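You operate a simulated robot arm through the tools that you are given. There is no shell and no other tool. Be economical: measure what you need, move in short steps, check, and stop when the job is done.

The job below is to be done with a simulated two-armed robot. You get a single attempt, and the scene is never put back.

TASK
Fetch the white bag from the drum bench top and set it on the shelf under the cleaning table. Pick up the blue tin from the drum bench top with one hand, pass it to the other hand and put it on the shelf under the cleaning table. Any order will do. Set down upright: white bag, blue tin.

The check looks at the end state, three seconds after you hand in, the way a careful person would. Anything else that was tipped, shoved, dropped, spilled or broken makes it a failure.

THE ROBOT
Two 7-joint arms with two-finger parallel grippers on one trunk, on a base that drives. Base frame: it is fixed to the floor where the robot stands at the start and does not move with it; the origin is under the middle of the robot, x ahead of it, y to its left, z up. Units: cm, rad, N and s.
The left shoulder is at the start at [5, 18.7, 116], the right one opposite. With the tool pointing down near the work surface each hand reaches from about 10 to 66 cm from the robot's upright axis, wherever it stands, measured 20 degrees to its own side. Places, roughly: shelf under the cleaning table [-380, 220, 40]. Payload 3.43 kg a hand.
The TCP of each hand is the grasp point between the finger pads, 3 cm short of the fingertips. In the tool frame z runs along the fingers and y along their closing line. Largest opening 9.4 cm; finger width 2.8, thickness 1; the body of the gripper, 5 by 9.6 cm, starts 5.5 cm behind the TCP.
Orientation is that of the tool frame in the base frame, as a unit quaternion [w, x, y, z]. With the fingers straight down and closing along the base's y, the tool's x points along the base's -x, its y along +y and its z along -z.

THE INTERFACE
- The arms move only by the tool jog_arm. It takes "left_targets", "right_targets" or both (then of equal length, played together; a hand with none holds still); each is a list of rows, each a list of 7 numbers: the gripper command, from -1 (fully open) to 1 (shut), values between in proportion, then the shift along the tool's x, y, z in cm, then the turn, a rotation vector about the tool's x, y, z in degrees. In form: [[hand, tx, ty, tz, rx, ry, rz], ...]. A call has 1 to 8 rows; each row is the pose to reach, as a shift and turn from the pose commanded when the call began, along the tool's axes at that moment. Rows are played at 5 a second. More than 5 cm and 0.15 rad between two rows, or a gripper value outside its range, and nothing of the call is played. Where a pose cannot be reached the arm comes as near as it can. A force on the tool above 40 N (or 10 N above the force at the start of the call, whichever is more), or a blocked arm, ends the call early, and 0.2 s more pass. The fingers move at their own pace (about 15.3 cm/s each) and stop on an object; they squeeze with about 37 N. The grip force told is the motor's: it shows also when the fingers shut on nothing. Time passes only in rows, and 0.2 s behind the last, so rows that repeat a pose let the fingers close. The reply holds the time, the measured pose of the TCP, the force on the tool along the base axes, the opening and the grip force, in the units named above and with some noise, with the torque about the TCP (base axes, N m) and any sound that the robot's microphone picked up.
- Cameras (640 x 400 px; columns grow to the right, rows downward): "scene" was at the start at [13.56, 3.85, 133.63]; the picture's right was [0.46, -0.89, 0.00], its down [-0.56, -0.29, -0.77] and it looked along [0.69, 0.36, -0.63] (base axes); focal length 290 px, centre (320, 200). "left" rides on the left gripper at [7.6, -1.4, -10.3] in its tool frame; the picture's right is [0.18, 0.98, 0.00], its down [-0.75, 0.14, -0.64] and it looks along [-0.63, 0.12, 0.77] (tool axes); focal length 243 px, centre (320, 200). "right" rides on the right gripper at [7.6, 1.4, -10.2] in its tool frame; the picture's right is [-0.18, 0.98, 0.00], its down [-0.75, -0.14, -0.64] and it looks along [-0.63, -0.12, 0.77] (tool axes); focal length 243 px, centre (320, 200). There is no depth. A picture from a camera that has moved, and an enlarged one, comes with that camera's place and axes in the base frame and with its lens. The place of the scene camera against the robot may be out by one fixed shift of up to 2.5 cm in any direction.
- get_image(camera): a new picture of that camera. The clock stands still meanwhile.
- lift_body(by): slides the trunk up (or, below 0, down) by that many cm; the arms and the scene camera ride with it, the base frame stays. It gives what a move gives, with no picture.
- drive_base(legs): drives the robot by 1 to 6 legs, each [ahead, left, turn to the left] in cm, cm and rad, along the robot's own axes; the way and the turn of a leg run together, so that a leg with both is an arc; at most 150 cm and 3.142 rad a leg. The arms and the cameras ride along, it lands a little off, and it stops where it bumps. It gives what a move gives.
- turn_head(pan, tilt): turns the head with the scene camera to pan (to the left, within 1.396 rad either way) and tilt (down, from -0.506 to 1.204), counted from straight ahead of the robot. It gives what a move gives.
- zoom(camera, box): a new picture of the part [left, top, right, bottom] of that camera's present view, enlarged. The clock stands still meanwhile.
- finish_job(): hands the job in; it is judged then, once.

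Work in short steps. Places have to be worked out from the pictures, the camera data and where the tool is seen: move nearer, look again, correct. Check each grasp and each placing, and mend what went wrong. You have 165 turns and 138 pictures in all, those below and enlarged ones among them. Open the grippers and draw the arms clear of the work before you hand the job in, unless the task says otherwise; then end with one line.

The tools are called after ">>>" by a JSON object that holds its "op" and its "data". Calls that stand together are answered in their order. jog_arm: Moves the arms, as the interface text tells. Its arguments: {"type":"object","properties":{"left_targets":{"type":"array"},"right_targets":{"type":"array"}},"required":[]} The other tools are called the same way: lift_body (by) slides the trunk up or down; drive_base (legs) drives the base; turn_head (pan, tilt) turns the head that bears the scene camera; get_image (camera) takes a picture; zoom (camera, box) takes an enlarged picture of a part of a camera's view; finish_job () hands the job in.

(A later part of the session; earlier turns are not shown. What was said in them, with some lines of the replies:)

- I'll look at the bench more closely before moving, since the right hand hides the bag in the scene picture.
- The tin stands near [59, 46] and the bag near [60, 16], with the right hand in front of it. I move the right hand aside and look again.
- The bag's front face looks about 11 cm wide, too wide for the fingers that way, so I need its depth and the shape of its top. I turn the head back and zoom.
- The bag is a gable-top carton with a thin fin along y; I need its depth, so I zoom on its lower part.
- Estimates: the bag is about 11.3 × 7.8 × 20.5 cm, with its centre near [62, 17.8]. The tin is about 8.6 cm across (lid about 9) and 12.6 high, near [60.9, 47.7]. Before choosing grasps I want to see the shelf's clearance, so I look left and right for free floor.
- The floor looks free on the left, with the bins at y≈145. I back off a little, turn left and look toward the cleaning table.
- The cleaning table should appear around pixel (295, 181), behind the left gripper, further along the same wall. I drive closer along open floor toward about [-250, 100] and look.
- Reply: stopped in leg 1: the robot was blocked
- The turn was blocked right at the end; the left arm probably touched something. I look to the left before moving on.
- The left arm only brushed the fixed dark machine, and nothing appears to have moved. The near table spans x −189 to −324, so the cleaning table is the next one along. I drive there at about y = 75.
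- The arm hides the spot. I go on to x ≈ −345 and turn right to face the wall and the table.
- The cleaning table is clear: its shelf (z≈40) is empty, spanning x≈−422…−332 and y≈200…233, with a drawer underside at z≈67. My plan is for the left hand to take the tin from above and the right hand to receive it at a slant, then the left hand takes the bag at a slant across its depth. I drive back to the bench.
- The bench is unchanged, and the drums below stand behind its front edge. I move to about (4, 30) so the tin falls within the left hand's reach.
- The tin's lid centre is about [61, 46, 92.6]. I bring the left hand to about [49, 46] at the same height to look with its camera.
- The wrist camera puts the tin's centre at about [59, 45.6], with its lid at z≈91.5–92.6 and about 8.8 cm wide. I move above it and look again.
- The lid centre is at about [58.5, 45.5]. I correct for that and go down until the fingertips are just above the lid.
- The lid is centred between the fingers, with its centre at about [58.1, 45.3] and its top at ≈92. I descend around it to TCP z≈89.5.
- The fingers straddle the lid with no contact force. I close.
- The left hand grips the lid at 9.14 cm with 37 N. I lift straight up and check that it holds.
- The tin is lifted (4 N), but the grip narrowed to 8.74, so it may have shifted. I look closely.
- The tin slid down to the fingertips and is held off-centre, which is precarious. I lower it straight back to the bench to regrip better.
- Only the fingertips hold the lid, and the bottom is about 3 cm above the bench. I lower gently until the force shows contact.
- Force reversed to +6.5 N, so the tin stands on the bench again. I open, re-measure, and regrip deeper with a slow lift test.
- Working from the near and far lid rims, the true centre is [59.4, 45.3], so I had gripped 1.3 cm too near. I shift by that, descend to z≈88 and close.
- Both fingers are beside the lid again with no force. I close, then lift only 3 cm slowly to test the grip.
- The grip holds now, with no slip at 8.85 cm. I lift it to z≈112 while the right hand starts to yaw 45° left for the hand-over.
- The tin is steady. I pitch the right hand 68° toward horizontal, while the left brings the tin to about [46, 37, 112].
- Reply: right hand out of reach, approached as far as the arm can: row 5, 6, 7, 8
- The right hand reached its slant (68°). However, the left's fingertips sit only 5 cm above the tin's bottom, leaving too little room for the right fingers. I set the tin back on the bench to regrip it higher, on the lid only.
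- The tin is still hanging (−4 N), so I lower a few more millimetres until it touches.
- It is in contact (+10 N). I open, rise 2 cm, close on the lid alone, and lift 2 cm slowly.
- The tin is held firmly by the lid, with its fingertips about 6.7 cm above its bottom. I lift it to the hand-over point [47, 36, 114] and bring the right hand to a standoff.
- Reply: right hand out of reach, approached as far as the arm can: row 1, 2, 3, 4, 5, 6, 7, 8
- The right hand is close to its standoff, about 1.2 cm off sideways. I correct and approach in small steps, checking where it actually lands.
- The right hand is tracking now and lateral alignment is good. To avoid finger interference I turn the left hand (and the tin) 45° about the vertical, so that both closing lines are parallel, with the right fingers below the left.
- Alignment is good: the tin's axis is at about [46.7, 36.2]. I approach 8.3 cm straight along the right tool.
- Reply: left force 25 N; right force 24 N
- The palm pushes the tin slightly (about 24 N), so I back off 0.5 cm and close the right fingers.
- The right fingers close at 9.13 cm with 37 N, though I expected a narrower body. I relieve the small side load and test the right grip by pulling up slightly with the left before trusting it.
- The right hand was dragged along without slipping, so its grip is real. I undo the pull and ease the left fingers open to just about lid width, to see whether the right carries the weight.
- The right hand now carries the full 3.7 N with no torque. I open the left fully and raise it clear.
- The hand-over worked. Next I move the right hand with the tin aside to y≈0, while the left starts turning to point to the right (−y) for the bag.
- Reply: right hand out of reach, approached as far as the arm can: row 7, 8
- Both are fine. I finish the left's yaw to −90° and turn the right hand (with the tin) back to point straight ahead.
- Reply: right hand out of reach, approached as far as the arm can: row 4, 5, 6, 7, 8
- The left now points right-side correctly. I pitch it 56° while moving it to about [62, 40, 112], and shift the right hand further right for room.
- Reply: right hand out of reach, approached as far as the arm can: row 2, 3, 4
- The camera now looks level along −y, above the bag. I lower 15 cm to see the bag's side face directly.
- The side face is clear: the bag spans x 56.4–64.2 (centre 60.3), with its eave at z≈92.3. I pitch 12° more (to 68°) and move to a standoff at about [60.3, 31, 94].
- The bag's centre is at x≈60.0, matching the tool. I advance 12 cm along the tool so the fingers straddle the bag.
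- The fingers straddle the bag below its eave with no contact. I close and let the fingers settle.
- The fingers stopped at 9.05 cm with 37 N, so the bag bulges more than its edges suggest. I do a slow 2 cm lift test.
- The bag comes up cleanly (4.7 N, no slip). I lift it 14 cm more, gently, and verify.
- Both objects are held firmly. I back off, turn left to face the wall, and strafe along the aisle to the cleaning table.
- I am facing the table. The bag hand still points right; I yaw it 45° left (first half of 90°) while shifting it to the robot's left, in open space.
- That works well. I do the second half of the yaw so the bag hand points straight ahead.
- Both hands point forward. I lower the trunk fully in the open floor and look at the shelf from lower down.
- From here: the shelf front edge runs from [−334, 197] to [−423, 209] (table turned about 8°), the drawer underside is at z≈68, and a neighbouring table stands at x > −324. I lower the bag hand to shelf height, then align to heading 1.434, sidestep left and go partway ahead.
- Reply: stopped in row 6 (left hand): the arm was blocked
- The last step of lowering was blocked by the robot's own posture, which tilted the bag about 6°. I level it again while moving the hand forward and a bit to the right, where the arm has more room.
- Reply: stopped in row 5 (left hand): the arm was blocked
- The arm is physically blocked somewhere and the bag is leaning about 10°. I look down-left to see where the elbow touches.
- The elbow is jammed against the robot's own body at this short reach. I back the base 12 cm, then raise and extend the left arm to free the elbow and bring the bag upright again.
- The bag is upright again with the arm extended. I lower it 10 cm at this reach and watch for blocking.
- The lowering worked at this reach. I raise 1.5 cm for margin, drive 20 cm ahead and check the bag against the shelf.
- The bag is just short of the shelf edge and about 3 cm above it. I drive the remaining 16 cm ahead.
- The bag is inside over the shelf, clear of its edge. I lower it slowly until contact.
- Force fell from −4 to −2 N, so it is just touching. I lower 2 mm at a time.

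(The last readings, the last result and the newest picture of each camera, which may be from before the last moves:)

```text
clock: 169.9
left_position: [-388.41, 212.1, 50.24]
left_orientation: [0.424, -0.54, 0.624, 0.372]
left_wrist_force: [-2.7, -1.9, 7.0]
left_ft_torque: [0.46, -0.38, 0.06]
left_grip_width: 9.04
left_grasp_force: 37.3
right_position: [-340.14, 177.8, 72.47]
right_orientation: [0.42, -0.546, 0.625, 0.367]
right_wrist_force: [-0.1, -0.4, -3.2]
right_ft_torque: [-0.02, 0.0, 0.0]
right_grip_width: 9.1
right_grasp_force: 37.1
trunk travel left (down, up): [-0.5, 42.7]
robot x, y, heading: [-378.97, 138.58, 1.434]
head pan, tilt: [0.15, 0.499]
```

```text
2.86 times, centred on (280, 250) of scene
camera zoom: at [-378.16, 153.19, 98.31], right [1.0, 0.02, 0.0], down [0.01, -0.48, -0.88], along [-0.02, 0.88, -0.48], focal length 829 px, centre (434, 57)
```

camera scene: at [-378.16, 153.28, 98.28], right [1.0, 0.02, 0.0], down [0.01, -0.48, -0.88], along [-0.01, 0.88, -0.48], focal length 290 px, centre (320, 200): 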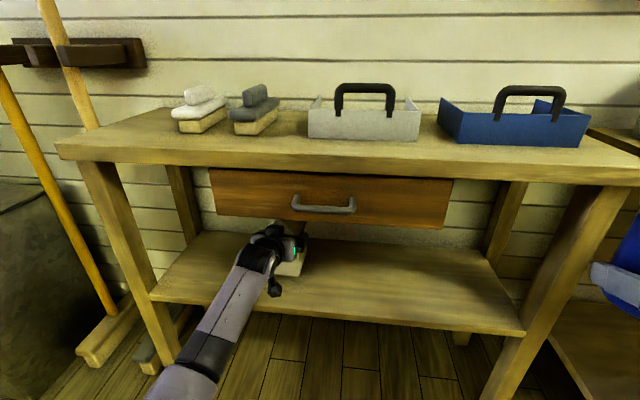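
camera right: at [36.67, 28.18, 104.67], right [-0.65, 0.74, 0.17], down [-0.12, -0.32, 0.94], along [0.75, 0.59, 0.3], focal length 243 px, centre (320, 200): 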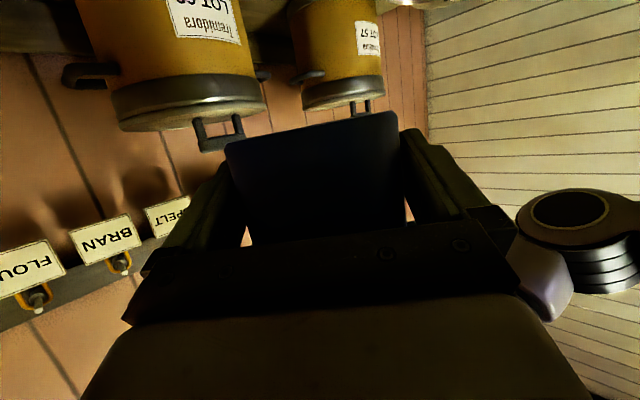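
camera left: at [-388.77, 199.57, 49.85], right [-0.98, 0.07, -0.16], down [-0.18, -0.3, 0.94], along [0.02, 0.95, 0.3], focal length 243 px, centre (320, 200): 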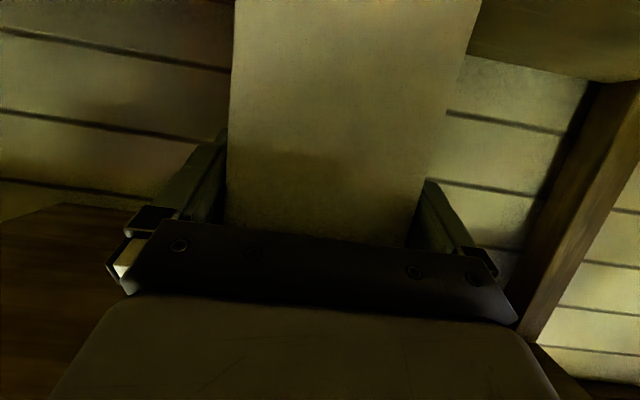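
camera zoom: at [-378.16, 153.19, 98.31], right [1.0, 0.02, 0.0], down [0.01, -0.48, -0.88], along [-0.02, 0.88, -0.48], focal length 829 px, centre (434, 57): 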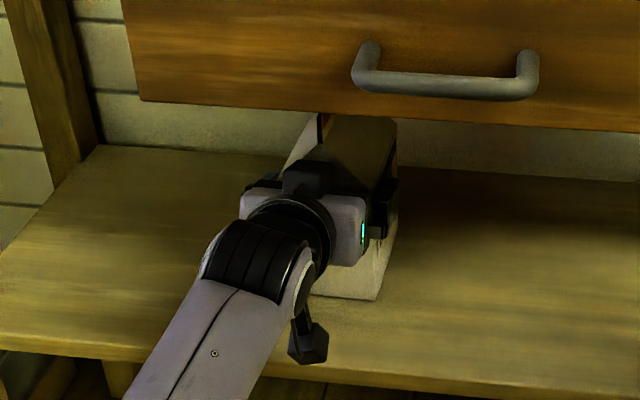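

The bag stands on the shelf (+7 N). I open and withdraw straight back along the tool.

>>> {"op": "jog_arm", "data": {"left_targets": [[-1, 0, 0, 0, 0, 0, 0], [-1, 0, 0, 0, 0, 0, 0], [-1, 0, 0, -1.5, 0, 0, 0], [-1, 0, 0, -4, 0, 0, 0], [-1, 0, 0, -7, 0, 0, 0], [-1, 0, 0, -10, 0, 0, 0], [-1, 0, 0, -13, 0, 0, 0]]}}

>>> {"op": "get_image", "data": {"camera": "left"}}

>>> {"op": "get_image", "data": {"camera": "scene"}}

```text
clock: 171.1
left_position: [-389.4, 208.19, 58.62]
left_orientation: [0.436, -0.532, 0.61, 0.393]
left_wrist_force: [1.2, -1.6, -17.0]
left_ft_torque: [1.23, -0.31, 0.08]
left_grip_width: 9.41
left_grasp_force: 0.0
right_position: [-339.82, 177.11, 73.25]
right_orientation: [0.422, -0.542, 0.623, 0.373]
right_wrist_force: [1.1, 0.1, -3.4]
right_ft_torque: [-0.04, -0.01, 0.01]
right_grip_width: 9.04
right_grasp_force: 37.4
trunk travel left (down, up): [-0.5, 42.7]
robot x, y, heading: [-379.37, 138.25, 1.434]
head pan, tilt: [0.15, 0.499]
stopped in row 6 (left hand): the force on the tool passed its limit (the readings are from after the stop); the commanded pose is now the measured one
```

```text
46 pictures are left
camera left: at [-389.66, 195.89, 54.52], right [-0.98, 0.07, -0.16], down [-0.17, -0.36, 0.92], along [0.01, 0.93, 0.36], focal length 243 px, centre (320, 200)
```

left: 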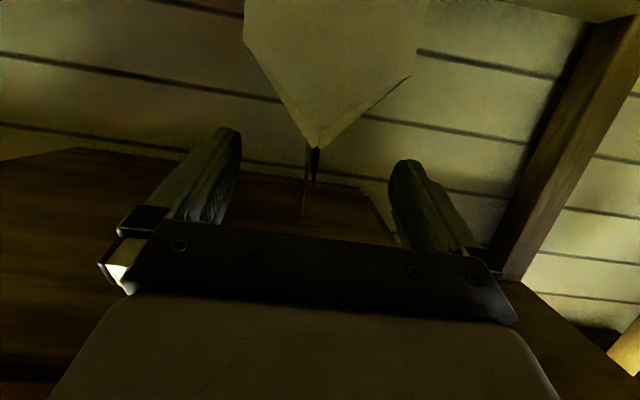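

```text
45 pictures are left
camera scene: at [-377.74, 152.19, 99.09], right [1.0, 0.02, -0.01], down [0.0, -0.47, -0.89], along [-0.02, 0.89, -0.47], focal length 290 px, centre (320, 200)
```

scene: 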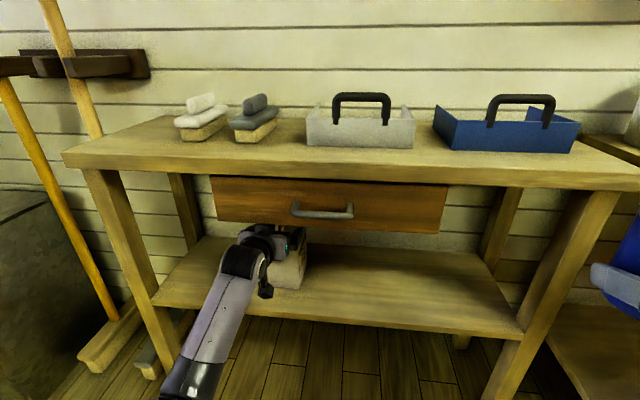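

Pulling the arm back jammed the elbow again and pushed the hand up under the drawer. The bag still stands. I lower the hand 2 cm to take off the load, then retreat with the base instead.

>>> {"op": "jog_arm", "data": {"left_targets": [[-1, 0.8, 0, 0.6, 0.2, 1.2, -0.2], [-1, 1.7, 0, 1.3, 0.5, 2.5, -0.4], [-1, 1.7, 0, 1.3, 0.5, 2.5, -0.4]]}}

>>> {"op": "get_image", "data": {"camera": "left"}}

>>> {"op": "zoom", "data": {"camera": "scene", "box": [180, 160, 380, 320]}}

```text
clock: 171.9
left_position: [-389.3, 209.12, 55.51]
left_orientation: [0.43, -0.54, 0.618, 0.376]
left_wrist_force: [-0.4, -0.1, -0.5]
left_ft_torque: [0.02, -0.01, 0.0]
left_grip_width: 9.41
left_grasp_force: 0.2
right_position: [-340.08, 177.82, 72.17]
right_orientation: [0.42, -0.546, 0.624, 0.369]
right_wrist_force: [0.0, 0.3, -4.7]
right_ft_torque: [-0.03, 0.0, -0.02]
right_grip_width: 9.08
right_grasp_force: 36.5
trunk travel left (down, up): [-0.5, 42.7]
robot x, y, heading: [-378.95, 138.32, 1.438]
head pan, tilt: [0.15, 0.499]
```

```text
44 pictures are left
camera left: at [-389.69, 196.73, 51.89], right [-0.98, 0.07, -0.17], down [-0.19, -0.32, 0.93], along [0.01, 0.95, 0.33], focal length 243 px, centre (320, 200)
```

left: 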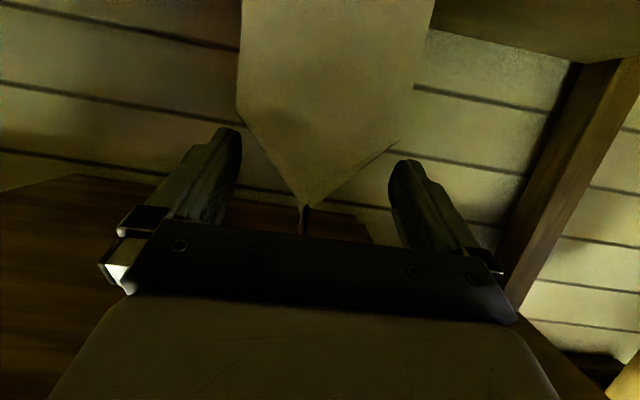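

```text
2.50 times, centred on (280, 240) of scene
camera zoom: at [-377.98, 153.16, 98.17], right [1.0, 0.02, 0.0], down [0.01, -0.48, -0.88], along [-0.02, 0.88, -0.48], focal length 726 px, centre (420, 100)
```

zoom: 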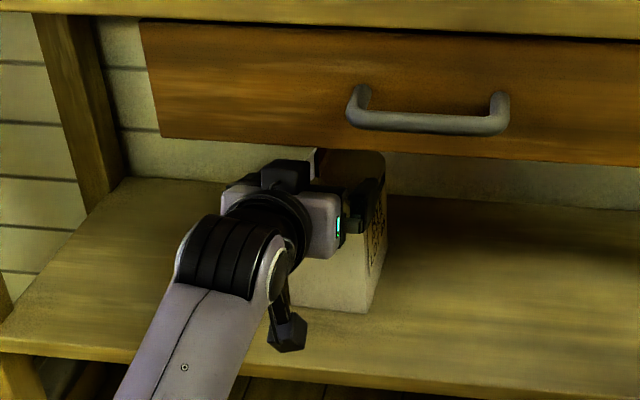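

There is no load now, and the bag stands upright with open fingers around its gable. I back the base straight out 30 cm.

>>> {"op": "drive_base", "data": {"legs": [[-30, 0, 0]]}}

>>> {"op": "get_image", "data": {"camera": "scene"}}

```text
clock: 174.0
left_position: [-393.41, 179.57, 55.5]
left_orientation: [0.429, -0.541, 0.619, 0.375]
left_wrist_force: [0.5, 0.2, 0.2]
left_ft_torque: [0.0, 0.0, -0.04]
left_grip_width: 9.39
left_grasp_force: 0.1
right_position: [-344.04, 148.13, 72.53]
right_orientation: [0.422, -0.545, 0.625, 0.368]
right_wrist_force: [-0.1, -0.1, -4.2]
right_ft_torque: [-0.04, 0.01, 0.03]
right_grip_width: 9.08
right_grasp_force: 36.9
trunk travel left (down, up): [-0.5, 42.7]
robot x, y, heading: [-382.69, 108.85, 1.44]
head pan, tilt: [0.15, 0.499]
```

```text
42 pictures are left
camera scene: at [-382.06, 123.57, 98.32], right [1.0, 0.01, 0.0], down [0.01, -0.48, -0.88], along [-0.01, 0.88, -0.48], focal length 290 px, centre (320, 200)
```

scene: 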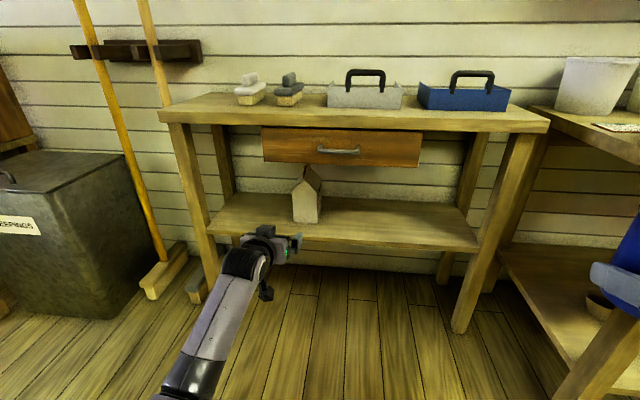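

The bag stands upright on the shelf. Next comes the tin: I raise and pull back the left hand, and extend the right hand forward and inward at its present height, before lowering.

>>> {"op": "jog_arm", "data": {"left_targets": [[-1, -4.4, 0, -1.6, 0, 0, 0], [-1, -8.7, 0, -3.3, 0, 0, 0], [-1, -13.1, 0, -4.9, 0, 0, 0], [-1, -11.5, 0, -9, 0, 0, 0], [-1, -10, 0, -13, 0, 0, 0], [-1, -8.4, 0, -17.4, 0, 0, 0], [-1, -6.8, 0, -21.7, 0, 0, 0]], "right_targets": [[1, -1.4, 1.8, 3.4, 0, 0, 0], [1, -2.8, 3.7, 6.9, 0, 0, 0], [1, -4.1, 5.5, 10.3, 0, 0, 0], [1, -5.5, 7.4, 13.8, 0, 0, 0], [1, -6.9, 9.2, 17.2, 0, 0, 0], [1, -8.3, 11.1, 20.7, 0, 0, 0], [1, -9.7, 12.95, 24.1, 0, 0, 0]]}}

>>> {"op": "get_image", "data": {"camera": "scene"}}

```text
clock: 175.6
left_position: [-395.42, 162.77, 79.88]
left_orientation: [0.48, -0.499, 0.579, 0.43]
left_wrist_force: [-0.5, 0.2, 1.0]
left_ft_torque: [-0.02, 0.0, 0.04]
left_grip_width: 9.39
left_grasp_force: 0.0
right_position: [-352.86, 174.23, 74.44]
right_orientation: [0.425, -0.539, 0.623, 0.375]
right_wrist_force: [0.8, 0.4, -3.8]
right_ft_torque: [0.02, 0.0, 0.0]
right_grip_width: 9.07
right_grasp_force: 36.6
trunk travel left (down, up): [-0.5, 42.7]
robot x, y, heading: [-383.11, 108.62, 1.438]
head pan, tilt: [0.15, 0.499]
stopped in row 7 (left hand): the arm was blocked; the commanded pose is now the measured one
```

```text
41 pictures are left
camera scene: at [-381.57, 122.01, 99.57], right [1.0, 0.01, -0.01], down [0.0, -0.46, -0.89], along [-0.02, 0.89, -0.46], focal length 290 px, centre (320, 200)
```

scene: 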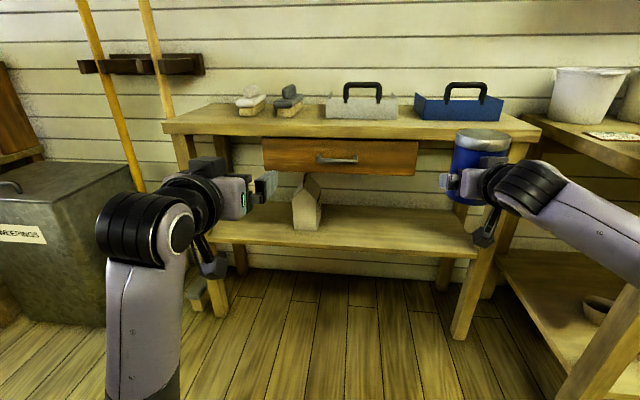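

The left elbow pushed on the robot's own base and tilted it slightly. I raise the left hand to relieve that.

>>> {"op": "jog_arm", "data": {"left_targets": [[-1, -3.4, 0, 1, 0, 0, 0], [-1, -6.9, 0, 1.3, 0, 0, 0], [-1, -10.3, 0, 1.3, 0, 0, 0], [-1, -10.3, 0, 1.3, 0, 0, 0]]}}

```text
clock: 176.6
left_position: [-395.24, 166.73, 87.6]
left_orientation: [0.479, -0.505, 0.581, 0.421]
left_wrist_force: [0.1, 0.6, -0.7]
left_ft_torque: [-0.01, -0.03, 0.0]
left_grip_width: 9.38
left_grasp_force: 0.1
right_position: [-353.33, 175.26, 72.09]
right_orientation: [0.421, -0.546, 0.624, 0.367]
right_wrist_force: [0.6, 0.5, -3.4]
right_ft_torque: [0.0, 0.0, 0.03]
right_grip_width: 9.08
right_grasp_force: 37.2
trunk travel left (down, up): [-0.5, 42.7]
robot x, y, heading: [-383.08, 108.87, 1.438]
head pan, tilt: [0.15, 0.499]
```

The robot is level again. I raise the left further out of the way, and lower the right hand 25 cm at its extended reach.

>>> {"op": "jog_arm", "data": {"left_targets": [[-1, -2, 0, 0, 0, 0, 0], [-1, -4, 0, 0, 0, 0, 0], [-1, -6, 0, 0, 0, 0, 0], [-1, -8, 0, 0, 0, 0, 0], [-1, -10, 0, 0, 0, 0, 0], [-1, -12, 0, 0, 0, 0, 0], [-1, -14, 0, 0, 0, 0, 0], [-1, -14, 0, 0, 0, 0, 0]], "right_targets": [[1, 3, 0, 1.2, 0, 0, 0], [1, 6, 0, 2.4, 0, 0, 0], [1, 9, 0, 3.6, 0, 0, 0], [1, 12, 0, 4.9, 0, 0, 0], [1, 15, 0, 6.1, 0, 0, 0], [1, 18, 0, 7.3, 0, 0, 0], [1, 20.5, 0, 8.3, 0, 0, 0], [1, 23, 0, 9.3, 0, 0, 0]]}}

>>> {"op": "get_image", "data": {"camera": "scene"}}

>>> {"op": "get_image", "data": {"camera": "right"}}

```text
clock: 178.4
left_position: [-395.23, 169.41, 101.08]
left_orientation: [0.478, -0.508, 0.579, 0.422]
left_wrist_force: [-0.6, 0.4, -0.8]
left_ft_torque: [0.03, -0.03, -0.11]
left_grip_width: 9.39
left_grasp_force: 0.2
right_position: [-362.56, 172.81, 53.07]
right_orientation: [0.426, -0.542, 0.625, 0.366]
right_wrist_force: [5.4, 4.1, 1.1]
right_ft_torque: [-0.3, 0.19, 0.19]
right_grip_width: 9.07
right_grasp_force: 36.7
right hand out of reach, approached as far as the arm can: row 4, 5, 6, 7, 8
trunk travel left (down, up): [-0.5, 42.7]
robot x, y, heading: [-382.75, 108.72, 1.435]
head pan, tilt: [0.15, 0.499]
```

```text
40 pictures are left
camera scene: at [-382.29, 123.72, 98.24], right [1.0, 0.02, 0.0], down [0.01, -0.48, -0.88], along [-0.01, 0.88, -0.48], focal length 290 px, centre (320, 200)
```

scene: 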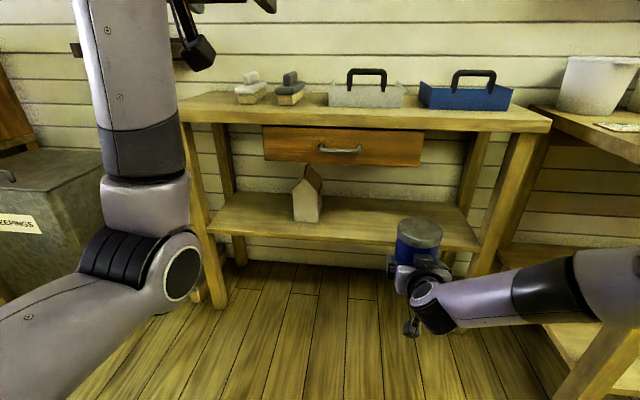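

```text
39 pictures are left
camera right: at [-365.67, 160.88, 49.9], right [-0.96, 0.21, 0.17], down [0.09, -0.33, 0.94], along [0.25, 0.92, 0.3], focal length 243 px, centre (320, 200)
```

right: 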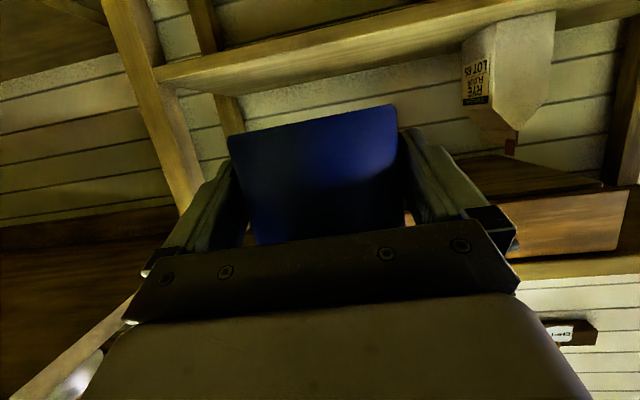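

The right arm runs out of wrist range with its elbow out to the side. I stretch it further forward, where the arm is straighter, and then try lowering.

>>> {"op": "jog_arm", "data": {"right_targets": [[1, -1.7, -1.5, 2.3, 0, 0, 0], [1, -3.5, -3, 4.6, 0, 0, 0], [1, -5.2, -4.5, 6.8, 0, 0, 0], [1, -6.9, -5.95, 9.1, 0, 0, 0], [1, -6.9, -5.95, 9.1, 0, 0, 0]]}}

>>> {"op": "jog_arm", "data": {"right_targets": [[1, 2.3, 0, 0.9, 0, 0, 0], [1, 4.6, 0, 1.8, 0, 0, 0], [1, 7, 0, 2.8, 0, 0, 0], [1, 9.2, 0, 3.7, 0, 0, 0], [1, 9.2, 0, 3.7, 0, 0, 0]]}}

```text
clock: 179.6
left_position: [-394.92, 169.31, 101.28]
left_orientation: [0.478, -0.506, 0.579, 0.424]
left_wrist_force: [-0.3, 0.5, 0.7]
left_ft_torque: [0.04, -0.02, 0.0]
left_grip_width: 9.42
left_grasp_force: 0.0
right_position: [-355.16, 182.63, 55.86]
right_orientation: [0.421, -0.546, 0.625, 0.367]
right_wrist_force: [0.2, 0.4, -4.3]
right_ft_torque: [-0.02, 0.02, 0.03]
right_grip_width: 9.07
right_grasp_force: 36.9
trunk travel left (down, up): [-0.5, 42.7]
robot x, y, heading: [-383.1, 108.93, 1.438]
head pan, tilt: [0.15, 0.499]
```

```text
clock: 180.8
left_position: [-394.89, 169.21, 101.33]
left_orientation: [0.479, -0.505, 0.581, 0.422]
left_wrist_force: [-0.1, -0.5, 0.5]
left_ft_torque: [-0.01, 0.01, 0.01]
left_grip_width: 9.4
left_grasp_force: 0.1
right_position: [-355.64, 181.08, 47.07]
right_orientation: [0.421, -0.546, 0.625, 0.367]
right_wrist_force: [0.7, -0.2, -4.5]
right_ft_torque: [-0.04, 0.02, 0.01]
right_grip_width: 9.06
right_grasp_force: 37.3
right hand out of reach, approached as far as the arm can: row 3, 4, 5
trunk travel left (down, up): [-0.5, 42.7]
robot x, y, heading: [-383.33, 109.05, 1.433]
head pan, tilt: [0.15, 0.499]
```

It now reaches z = 47 with the tin upright; I need about 43.5. I extend a bit further forward and right, lower the trunk its last 0.5 cm, and go down again.

>>> {"op": "lift_body", "data": {"by": -0.5}}

>>> {"op": "jog_arm", "data": {"right_targets": [[1, -1.5, -2, 2.5, 0, 0, 0], [1, -2.5, -4, 5.3, 0, 0, 0], [1, -0.5, -4, 6, 0, 0, 0], [1, 1.2, -4, 6.8, 0, 0, 0], [1, 1.2, -4, 6.8, 0, 0, 0]]}}

```text
clock: 181.4
left_position: [-394.98, 169.3, 100.83]
left_orientation: [0.478, -0.506, 0.58, 0.423]
left_wrist_force: [0.3, -0.2, 0.4]
left_ft_torque: [-0.01, 0.03, 0.0]
left_grip_width: 9.39
left_grasp_force: 0.0
right_position: [-355.68, 180.91, 46.73]
right_orientation: [0.421, -0.546, 0.625, 0.366]
right_wrist_force: [0.4, -0.5, -4.0]
right_ft_torque: [-0.02, -0.01, 0.03]
right_grip_width: 9.07
right_grasp_force: 37.0
trunk travel left (down, up): [0.0, 43.2]
robot x, y, heading: [-382.99, 108.58, 1.432]
head pan, tilt: [0.15, 0.499]
```

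```text
clock: 182.6
left_position: [-394.96, 169.29, 100.82]
left_orientation: [0.479, -0.506, 0.58, 0.422]
left_wrist_force: [-0.4, 0.2, 0.3]
left_ft_torque: [-0.03, 0.0, 0.02]
left_grip_width: 9.4
left_grasp_force: 0.1
right_position: [-352.02, 180.81, 46.45]
right_orientation: [0.421, -0.546, 0.625, 0.366]
right_wrist_force: [-0.4, -0.4, -4.2]
right_ft_torque: [-0.03, 0.0, 0.0]
right_grip_width: 9.05
right_grasp_force: 36.6
right hand out of reach, approached as far as the arm can: row 1, 2, 3, 4, 5
trunk travel left (down, up): [0.0, 43.2]
robot x, y, heading: [-382.76, 108.68, 1.438]
head pan, tilt: [0.15, 0.499]
```

Forward is now the limit, so I come back 4 cm while lowering 3 cm.

>>> {"op": "jog_arm", "data": {"right_targets": [[1, 1.5, 0, -3.7, 0, 0, 0], [1, 2.9, 0, -3.1, 0, 0, 0], [1, 4.3, 0, -2.6, 0, 0, 0], [1, 4.3, 0, -2.6, 0, 0, 0]]}}

>>> {"op": "get_image", "data": {"camera": "scene"}}

```text
clock: 183.6
left_position: [-394.87, 169.24, 100.87]
left_orientation: [0.479, -0.506, 0.58, 0.423]
left_wrist_force: [0.3, 0.6, 0.1]
left_ft_torque: [-0.03, 0.01, 0.01]
left_grip_width: 9.4
left_grasp_force: 0.0
right_position: [-353.75, 179.89, 44.13]
right_orientation: [0.421, -0.546, 0.628, 0.362]
right_wrist_force: [0.4, -1.3, -4.0]
right_ft_torque: [-0.02, 0.01, -0.03]
right_grip_width: 9.04
right_grasp_force: 36.7
right hand out of reach, approached as far as the arm can: row 1, 2, 3, 4
trunk travel left (down, up): [0.0, 43.2]
robot x, y, heading: [-382.92, 108.88, 1.436]
head pan, tilt: [0.15, 0.499]
```

```text
38 pictures are left
camera scene: at [-382.12, 123.65, 97.78], right [1.0, 0.01, 0.0], down [0.01, -0.48, -0.88], along [-0.01, 0.88, -0.48], focal length 290 px, centre (320, 200)
```

scene: 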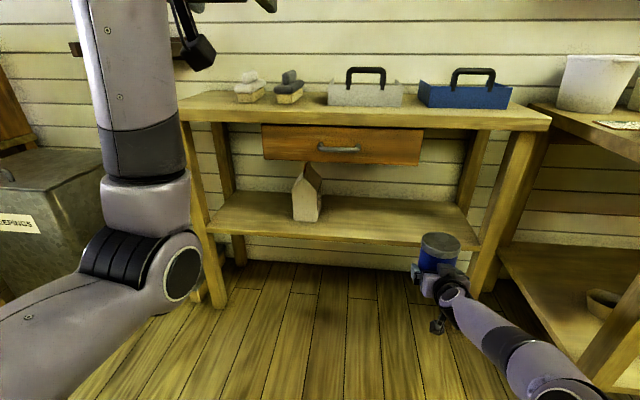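

It reached z≈44 with the tin essentially upright. I raise 2.5 cm for clearance and drive 20 cm ahead.

>>> {"op": "jog_arm", "data": {"right_targets": [[1, -1.2, 0, -0.5, 0, 0, 0], [1, -2.3, 0, -0.9, 0, 0, 0], [1, -2.3, 0, -0.9, 0, 0, 0]]}}

>>> {"op": "drive_base", "data": {"legs": [[15, 0, 0]]}}

>>> {"op": "get_image", "data": {"camera": "right"}}

>>> {"op": "get_image", "data": {"camera": "scene"}}

```text
clock: 184.4
left_position: [-394.96, 169.22, 100.91]
left_orientation: [0.478, -0.506, 0.58, 0.423]
left_wrist_force: [-0.1, 0.4, 0.1]
left_ft_torque: [0.01, 0.03, 0.02]
left_grip_width: 9.41
left_grasp_force: 0.0
right_position: [-353.77, 180.73, 46.19]
right_orientation: [0.421, -0.546, 0.625, 0.367]
right_wrist_force: [-0.1, 0.6, -3.2]
right_ft_torque: [-0.08, 0.01, 0.02]
right_grip_width: 9.03
right_grasp_force: 36.4
right hand out of reach, approached as far as the arm can: row 1, 2, 3
trunk travel left (down, up): [0.0, 43.2]
robot x, y, heading: [-382.77, 108.8, 1.435]
head pan, tilt: [0.15, 0.499]
```

```text
clock: 185.7
left_position: [-392.96, 184.24, 100.85]
left_orientation: [0.478, -0.506, 0.58, 0.423]
left_wrist_force: [-0.2, 0.1, -0.7]
left_ft_torque: [-0.02, 0.01, -0.01]
left_grip_width: 9.41
left_grasp_force: 0.0
right_position: [-351.76, 195.82, 46.19]
right_orientation: [0.421, -0.546, 0.625, 0.366]
right_wrist_force: [-0.3, 0.8, -4.5]
right_ft_torque: [-0.06, 0.01, -0.02]
right_grip_width: 9.06
right_grasp_force: 37.4
trunk travel left (down, up): [0.0, 43.2]
robot x, y, heading: [-381.14, 123.84, 1.434]
head pan, tilt: [0.15, 0.499]
```

```text
37 pictures are left
camera right: at [-354.87, 183.78, 42.97], right [-0.96, 0.2, 0.17], down [0.1, -0.33, 0.94], along [0.24, 0.92, 0.3], focal length 243 px, centre (320, 200)
```

right: 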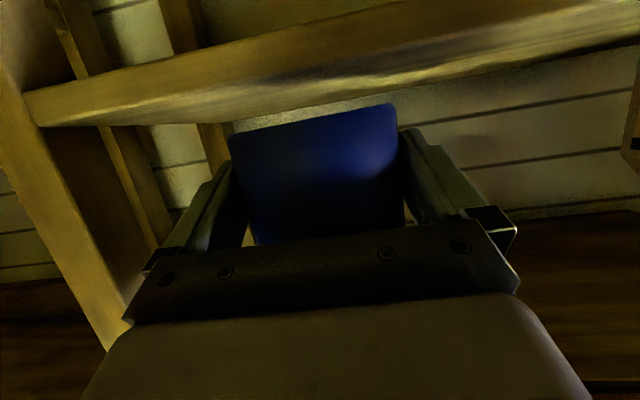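

```text
36 pictures are left
camera scene: at [-380.12, 138.58, 97.79], right [1.0, 0.02, 0.0], down [0.01, -0.48, -0.88], along [-0.01, 0.88, -0.48], focal length 290 px, centre (320, 200)
```

scene: 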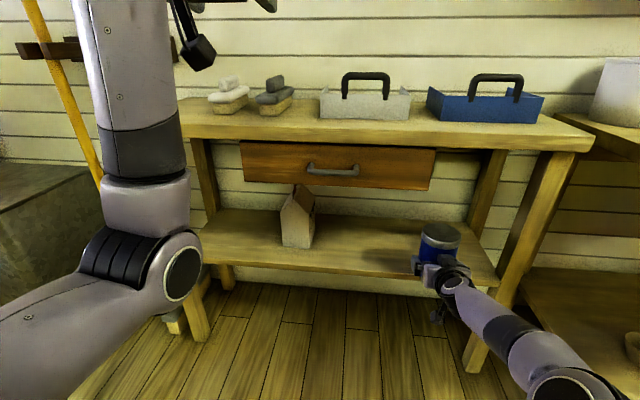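

The tin's bottom is about 1.8 cm above the shelf top and its front is just at the edge. I drive 11 cm more so its centre is about 7.5 cm inside.

>>> {"op": "drive_base", "data": {"legs": [[11, 0, 0]]}}

>>> {"op": "zoom", "data": {"camera": "scene", "box": [240, 180, 540, 360]}}

>>> {"op": "get_image", "data": {"camera": "right"}}

```text
clock: 186.9
left_position: [-391.52, 194.91, 100.91]
left_orientation: [0.478, -0.506, 0.579, 0.424]
left_wrist_force: [-0.3, -0.3, 0.5]
left_ft_torque: [0.04, 0.01, 0.04]
left_grip_width: 9.39
left_grasp_force: 0.1
right_position: [-350.36, 206.49, 46.01]
right_orientation: [0.422, -0.546, 0.624, 0.367]
right_wrist_force: [0.9, -1.0, -4.2]
right_ft_torque: [-0.02, 0.01, -0.03]
right_grip_width: 9.04
right_grasp_force: 36.9
trunk travel left (down, up): [0.0, 43.2]
robot x, y, heading: [-379.57, 134.57, 1.435]
head pan, tilt: [0.15, 0.499]
```

```text
2.13 times, centred on (390, 270) of scene
camera zoom: at [-378.66, 149.36, 97.79], right [1.0, 0.02, 0.0], down [0.01, -0.48, -0.88], along [-0.01, 0.88, -0.48], focal length 619 px, centre (171, 51)
```

zoom: 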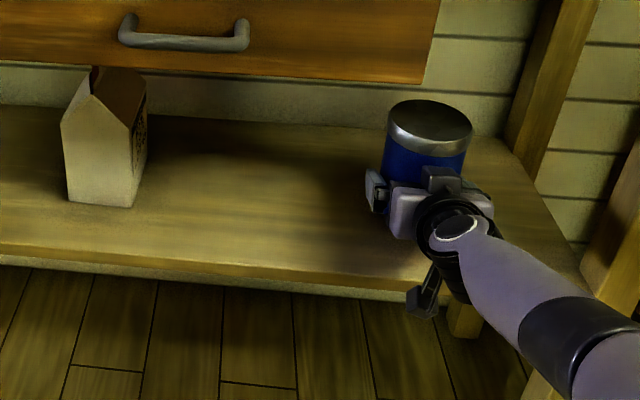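

```text
34 pictures are left
camera right: at [-353.36, 194.53, 42.96], right [-0.96, 0.2, 0.17], down [0.1, -0.33, 0.94], along [0.24, 0.92, 0.3], focal length 243 px, centre (320, 200)
```

right: 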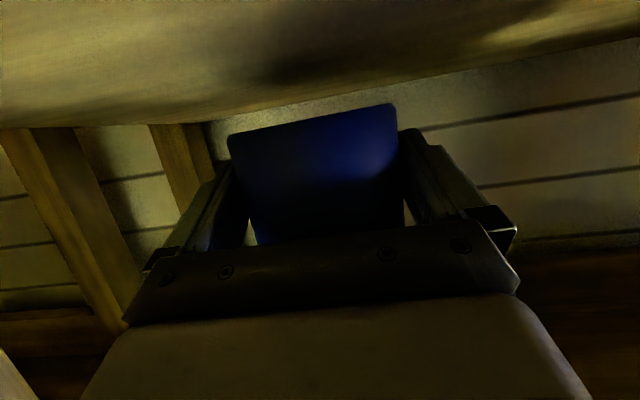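

The tin is well inside, with the bag untouched. I lower in small steps until contact.

>>> {"op": "jog_arm", "data": {"right_targets": [[1, 0.5, 0, -0.1, 0, 0, 0], [1, 1, 0, -0.2, 0, 0, 0], [1, 1.4, 0, -0.3, 0, 0, 0], [1, 1.4, 0, -0.3, 0, 0, 0]]}}

```text
clock: 187.9
left_position: [-391.49, 194.94, 100.83]
left_orientation: [0.478, -0.506, 0.579, 0.424]
left_wrist_force: [1.0, -0.2, 0.4]
left_ft_torque: [-0.02, 0.01, -0.02]
left_grip_width: 9.4
left_grasp_force: 0.0
right_position: [-350.32, 205.77, 44.76]
right_orientation: [0.421, -0.546, 0.626, 0.365]
right_wrist_force: [0.6, 0.0, -3.3]
right_ft_torque: [-0.03, -0.04, 0.01]
right_grip_width: 9.06
right_grasp_force: 37.6
trunk travel left (down, up): [0.0, 43.2]
robot x, y, heading: [-379.26, 134.62, 1.44]
head pan, tilt: [0.15, 0.499]
```

Still hanging (−3.3 N) at z=44.8, so I continue down in fine steps.

>>> {"op": "jog_arm", "data": {"right_targets": [[1, 0.3, 0, -0.1, 0, 0, 0], [1, 0.6, 0, -0.1, 0, 0, 0], [1, 0.8, 0, -0.1, 0, 0, 0], [1, 0.8, 0, -0.1, 0, 0, 0]]}}

```text
clock: 188.9
left_position: [-391.53, 195.0, 100.82]
left_orientation: [0.479, -0.505, 0.58, 0.423]
left_wrist_force: [-0.8, -0.4, 0.1]
left_ft_torque: [-0.02, 0.02, 0.01]
left_grip_width: 9.4
left_grasp_force: 0.1
right_position: [-350.41, 205.65, 44.15]
right_orientation: [0.42, -0.547, 0.627, 0.362]
right_wrist_force: [0.4, 0.0, -4.5]
right_ft_torque: [-0.02, 0.02, 0.04]
right_grip_width: 9.03
right_grasp_force: 36.7
right hand out of reach, approached as far as the arm can: row 1
trunk travel left (down, up): [0.0, 43.2]
robot x, y, heading: [-379.21, 134.53, 1.437]
head pan, tilt: [0.15, 0.499]
```

>>> {"op": "jog_arm", "data": {"right_targets": [[1, 0.3, 0, 0, 0, 0, 0], [1, 0.6, 0, 0, 0, 0, 0], [1, 0.9, 0, 0, 0, 0, 0], [1, 0.9, 0, 0, 0, 0, 0]]}}

>>> {"op": "zoom", "data": {"camera": "scene", "box": [240, 180, 540, 360]}}

```text
clock: 189.9
left_position: [-391.51, 195.02, 100.8]
left_orientation: [0.478, -0.506, 0.579, 0.424]
left_wrist_force: [-0.5, -0.6, 0.2]
left_ft_torque: [0.02, 0.01, 0.0]
left_grip_width: 9.4
left_grasp_force: 0.1
right_position: [-351.03, 205.36, 43.75]
right_orientation: [0.42, -0.546, 0.627, 0.363]
right_wrist_force: [0.1, 0.9, -3.3]
right_ft_torque: [-0.06, 0.02, -0.01]
right_grip_width: 9.02
right_grasp_force: 37.4
right hand out of reach, approached as far as the arm can: row 1, 2, 3, 4
trunk travel left (down, up): [0.0, 43.2]
robot x, y, heading: [-379.09, 134.72, 1.436]
head pan, tilt: [0.15, 0.499]
```

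```text
2.13 times, centred on (390, 270) of scene
camera zoom: at [-378.66, 149.36, 97.78], right [1.0, 0.02, 0.0], down [0.01, -0.48, -0.88], along [-0.01, 0.88, -0.48], focal length 619 px, centre (171, 51)
```

zoom: 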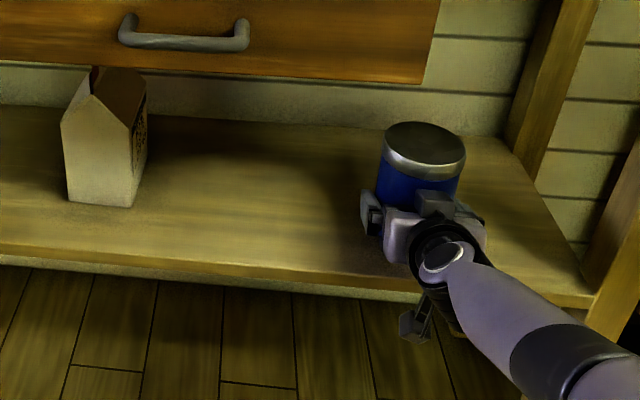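

It is almost at the expected contact height (≈43.7), but the arm is at its reach limit. I lift 0.7 cm, drive 3.5 cm closer, then draw the hand back 3 cm while lowering.

>>> {"op": "jog_arm", "data": {"right_targets": [[1, -0.4, 0, -0.15, 0, 0, 0], [1, -0.8, 0, -0.3, 0, 0, 0], [1, -0.8, 0, -0.3, 0, 0, 0]]}}

>>> {"op": "drive_base", "data": {"legs": [[3.5, 0, 0]]}}

>>> {"op": "jog_arm", "data": {"right_targets": [[1, 0.5, 0, -1.2, 0, 0, 0], [1, 1.1, 0, -2.5, 0, 0, 0], [1, 1.5, 0, -2.5, 0, 0, 0], [1, 1.8, 0, -2.4, 0, 0, 0], [1, 1.8, 0, -2.4, 0, 0, 0]]}}

```text
clock: 190.7
left_position: [-391.48, 194.98, 100.85]
left_orientation: [0.478, -0.506, 0.58, 0.423]
left_wrist_force: [0.5, -0.2, -0.2]
left_ft_torque: [-0.03, -0.01, -0.01]
left_grip_width: 9.4
left_grasp_force: 0.1
right_position: [-350.89, 205.85, 44.4]
right_orientation: [0.419, -0.547, 0.625, 0.366]
right_wrist_force: [1.0, -0.8, -4.3]
right_ft_torque: [-0.04, -0.04, 0.0]
right_grip_width: 9.01
right_grasp_force: 35.9
right hand out of reach, approached as far as the arm can: row 2, 3
trunk travel left (down, up): [0.0, 43.2]
robot x, y, heading: [-379.54, 134.44, 1.439]
head pan, tilt: [0.15, 0.499]
```

```text
clock: 191.6
left_position: [-391.05, 198.4, 100.79]
left_orientation: [0.478, -0.506, 0.579, 0.424]
left_wrist_force: [0.4, -0.4, -0.8]
left_ft_torque: [-0.03, 0.01, -0.01]
left_grip_width: 9.43
left_grasp_force: 0.1
right_position: [-350.47, 209.11, 44.5]
right_orientation: [0.42, -0.547, 0.626, 0.365]
right_wrist_force: [0.5, 0.4, -3.9]
right_ft_torque: [-0.06, 0.0, 0.0]
right_grip_width: 9.03
right_grasp_force: 37.2
trunk travel left (down, up): [0.0, 43.2]
robot x, y, heading: [-379.07, 138.14, 1.432]
head pan, tilt: [0.15, 0.499]
```

```text
clock: 192.8
left_position: [-391.14, 198.19, 100.87]
left_orientation: [0.478, -0.506, 0.579, 0.423]
left_wrist_force: [0.0, -1.0, 0.4]
left_ft_torque: [0.01, -0.03, -0.02]
left_grip_width: 9.41
left_grasp_force: 0.2
right_position: [-351.71, 208.5, 43.5]
right_orientation: [0.424, -0.543, 0.627, 0.364]
right_wrist_force: [1.8, 6.5, 12.0]
right_ft_torque: [0.81, 0.42, -0.25]
right_grip_width: 9.06
right_grasp_force: 37.0
right hand out of reach, approached as far as the arm can: row 1, 2, 3, 4, 5
trunk travel left (down, up): [0.0, 43.2]
robot x, y, heading: [-378.79, 137.95, 1.434]
head pan, tilt: [0.15, 0.499]
```

Contact now (+12 N), with the torque indicating the tin's far bottom edge. I check visually before releasing.

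>>> {"op": "zoom", "data": {"camera": "scene", "box": [300, 190, 500, 350]}}

>>> {"op": "get_image", "data": {"camera": "right"}}

```text
2.50 times, centred on (400, 270) of scene
camera zoom: at [-378.23, 152.71, 97.83], right [1.0, 0.02, 0.0], down [0.01, -0.48, -0.88], along [-0.01, 0.88, -0.48], focal length 726 px, centre (120, 25)
```

zoom: 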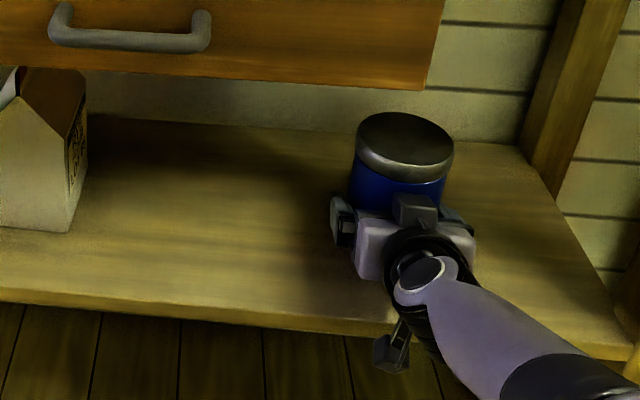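

```text
31 pictures are left
camera right: at [-354.86, 196.59, 40.36], right [-0.96, 0.21, 0.17], down [0.09, -0.33, 0.94], along [0.25, 0.92, 0.3], focal length 243 px, centre (320, 200)
```

right: 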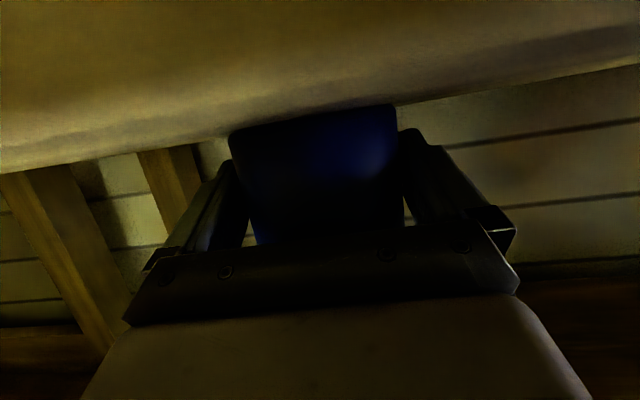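

The tin stands on the shelf, upright. I ease the pressure a little, open the fingers, and let it settle.

>>> {"op": "jog_arm", "data": {"right_targets": [[1, -0.2, 0, -0.05, 0, 0, 0], [-1, -0.2, 0, -0.05, 0, 0, 0], [-1, -0.2, 0, -0.05, 0, 0, 0], [-1, -0.4, 0, -0.1, 0, 0, 0], [-1, -0.4, 0, -0.1, 0, 0, 0]]}}

>>> {"op": "zoom", "data": {"camera": "scene", "box": [300, 190, 500, 350]}}

>>> {"op": "get_image", "data": {"camera": "right"}}

```text
clock: 194.0
left_position: [-391.01, 198.35, 100.95]
left_orientation: [0.479, -0.505, 0.58, 0.423]
left_wrist_force: [0.5, -0.3, 0.3]
left_ft_torque: [0.0, -0.01, 0.0]
left_grip_width: 9.42
left_grasp_force: 0.0
right_position: [-351.79, 208.6, 43.29]
right_orientation: [0.419, -0.542, 0.63, 0.366]
right_wrist_force: [0.3, -0.4, 0.1]
right_ft_torque: [0.02, 0.01, 0.01]
right_grip_width: 9.41
right_grasp_force: 0.1
trunk travel left (down, up): [0.0, 43.2]
robot x, y, heading: [-379.03, 138.03, 1.439]
head pan, tilt: [0.15, 0.499]
```

```text
2.50 times, centred on (400, 270) of scene
camera zoom: at [-378.2, 152.78, 97.79], right [1.0, 0.02, 0.0], down [0.01, -0.48, -0.88], along [-0.01, 0.88, -0.48], focal length 726 px, centre (120, 25)
```

zoom: 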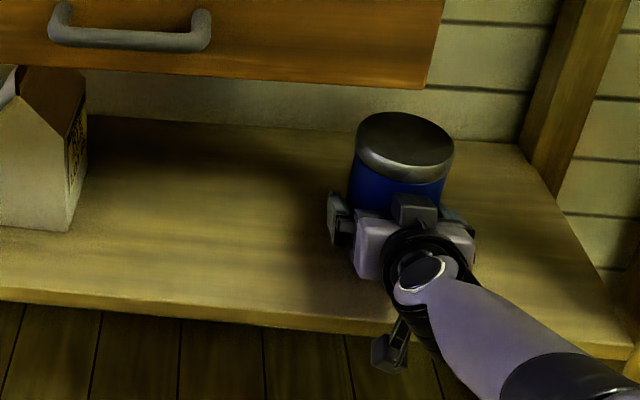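

```text
29 pictures are left
camera right: at [-354.99, 196.58, 40.28], right [-0.96, 0.21, 0.18], down [0.1, -0.33, 0.94], along [0.25, 0.92, 0.29], focal length 243 px, centre (320, 200)
```

right: 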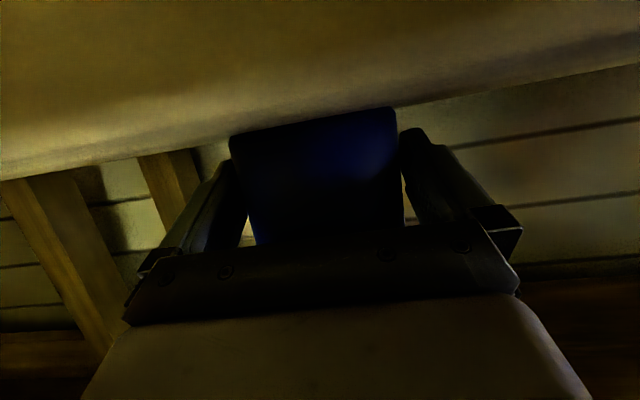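

Released, with no force on the tool. I back the base out 6 cm and check that the tin stays put.

>>> {"op": "drive_base", "data": {"legs": [[-6, 0, 0]]}}

>>> {"op": "zoom", "data": {"camera": "scene", "box": [240, 170, 500, 350]}}

>>> {"op": "get_image", "data": {"camera": "right"}}

```text
clock: 195.0
left_position: [-391.79, 192.34, 100.95]
left_orientation: [0.479, -0.505, 0.58, 0.423]
left_wrist_force: [0.7, 0.0, 0.4]
left_ft_torque: [-0.01, -0.03, -0.02]
left_grip_width: 9.4
left_grasp_force: 0.0
right_position: [-352.57, 202.55, 43.26]
right_orientation: [0.42, -0.542, 0.629, 0.367]
right_wrist_force: [0.8, -0.4, -0.2]
right_ft_torque: [0.04, -0.02, 0.0]
right_grip_width: 9.37
right_grasp_force: 0.0
trunk travel left (down, up): [0.0, 43.2]
robot x, y, heading: [-379.47, 132.03, 1.433]
head pan, tilt: [0.15, 0.499]
```

```text
2.22 times, centred on (370, 260) of scene
camera zoom: at [-379.01, 146.8, 97.79], right [1.0, 0.02, 0.0], down [0.01, -0.48, -0.88], along [-0.01, 0.88, -0.48], focal length 645 px, centre (209, 67)
```

zoom: 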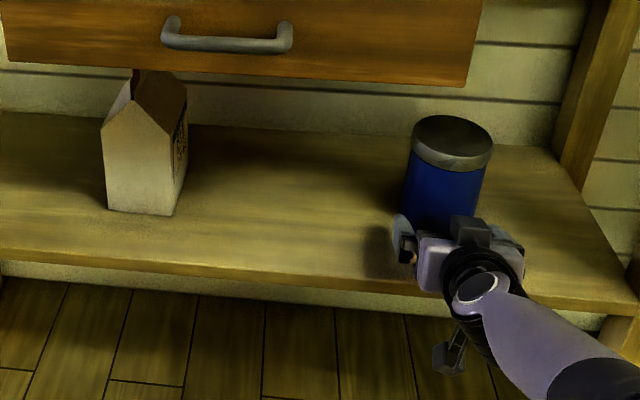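

```text
27 pictures are left
camera right: at [-355.78, 190.6, 40.29], right [-0.96, 0.21, 0.18], down [0.1, -0.33, 0.94], along [0.25, 0.92, 0.29], focal length 243 px, centre (320, 200)
```

right: 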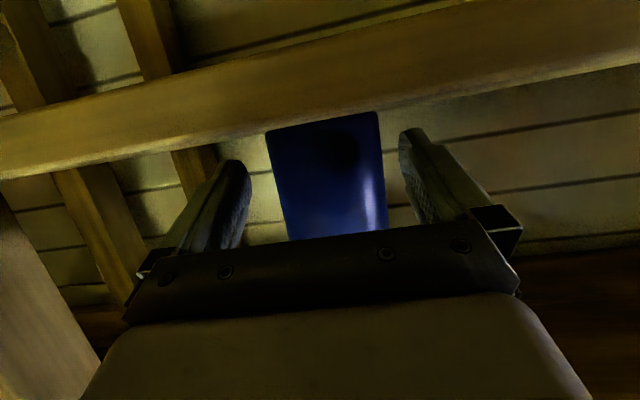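

The tin stayed standing and the fingers are clear of it. I back out 35 cm more and view the result.

>>> {"op": "drive_base", "data": {"legs": [[-35, 0, 0]]}}

>>> {"op": "turn_head", "data": {"pan": 0.0, "tilt": 0.35}}

>>> {"op": "get_image", "data": {"camera": "scene"}}

>>> {"op": "zoom", "data": {"camera": "scene", "box": [220, 120, 500, 300]}}

```text
clock: 197.2
left_position: [-396.53, 157.92, 100.9]
left_orientation: [0.479, -0.505, 0.58, 0.422]
left_wrist_force: [0.9, -0.6, 0.6]
left_ft_torque: [-0.01, 0.02, 0.0]
left_grip_width: 9.41
left_grasp_force: 0.0
right_position: [-357.22, 168.03, 43.3]
right_orientation: [0.42, -0.542, 0.629, 0.367]
right_wrist_force: [-0.3, 0.7, 0.3]
right_ft_torque: [0.0, 0.01, -0.01]
right_grip_width: 9.39
right_grasp_force: 0.0
trunk travel left (down, up): [0.0, 43.2]
robot x, y, heading: [-384.38, 97.33, 1.435]
head pan, tilt: [0.15, 0.499]
```

```text
clock: 197.9
left_position: [-396.47, 157.81, 100.84]
left_orientation: [0.479, -0.505, 0.581, 0.422]
left_wrist_force: [-0.2, -0.2, 0.7]
left_ft_torque: [-0.01, 0.01, -0.02]
left_grip_width: 9.36
left_grasp_force: 0.0
right_position: [-357.18, 168.03, 43.37]
right_orientation: [0.42, -0.541, 0.63, 0.366]
right_wrist_force: [-0.6, -0.4, 0.6]
right_ft_torque: [0.03, -0.02, -0.02]
right_grip_width: 9.42
right_grasp_force: 0.1
trunk travel left (down, up): [0.0, 43.2]
robot x, y, heading: [-384.6, 97.19, 1.436]
head pan, tilt: [0.0, 0.351]
```

```text
26 pictures are left
camera scene: at [-382.31, 112.38, 99.16], right [0.99, -0.13, 0.0], down [-0.05, -0.34, -0.94], along [0.13, 0.93, -0.34], focal length 290 px, centre (320, 200)
```

scene: 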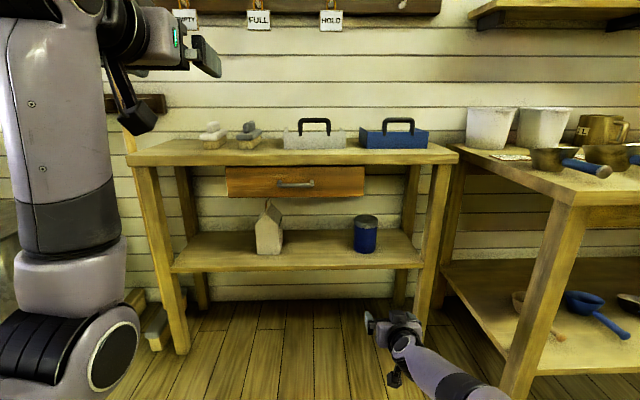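

```text
2.22 times, centred on (360, 210) of scene
camera zoom: at [-382.31, 112.38, 99.16], right [0.99, -0.13, 0.0], down [-0.05, -0.34, -0.94], along [0.13, 0.93, -0.34], focal length 645 px, centre (231, 178)
```

zoom: 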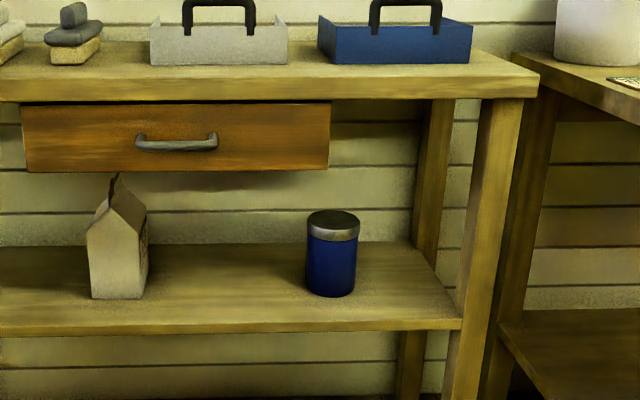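

Both objects stand upright on the shelf, the grippers are open and the arms are clear of the table. I hand in the job.

>>> {"op": "finish_job", "data": {}}

```text
The job is handed in.
```

The white bag and the blue tin are both standing upright on the shelf under the cleaning table. The left hand picked up the tin and passed it to the right hand in the air before it was placed.
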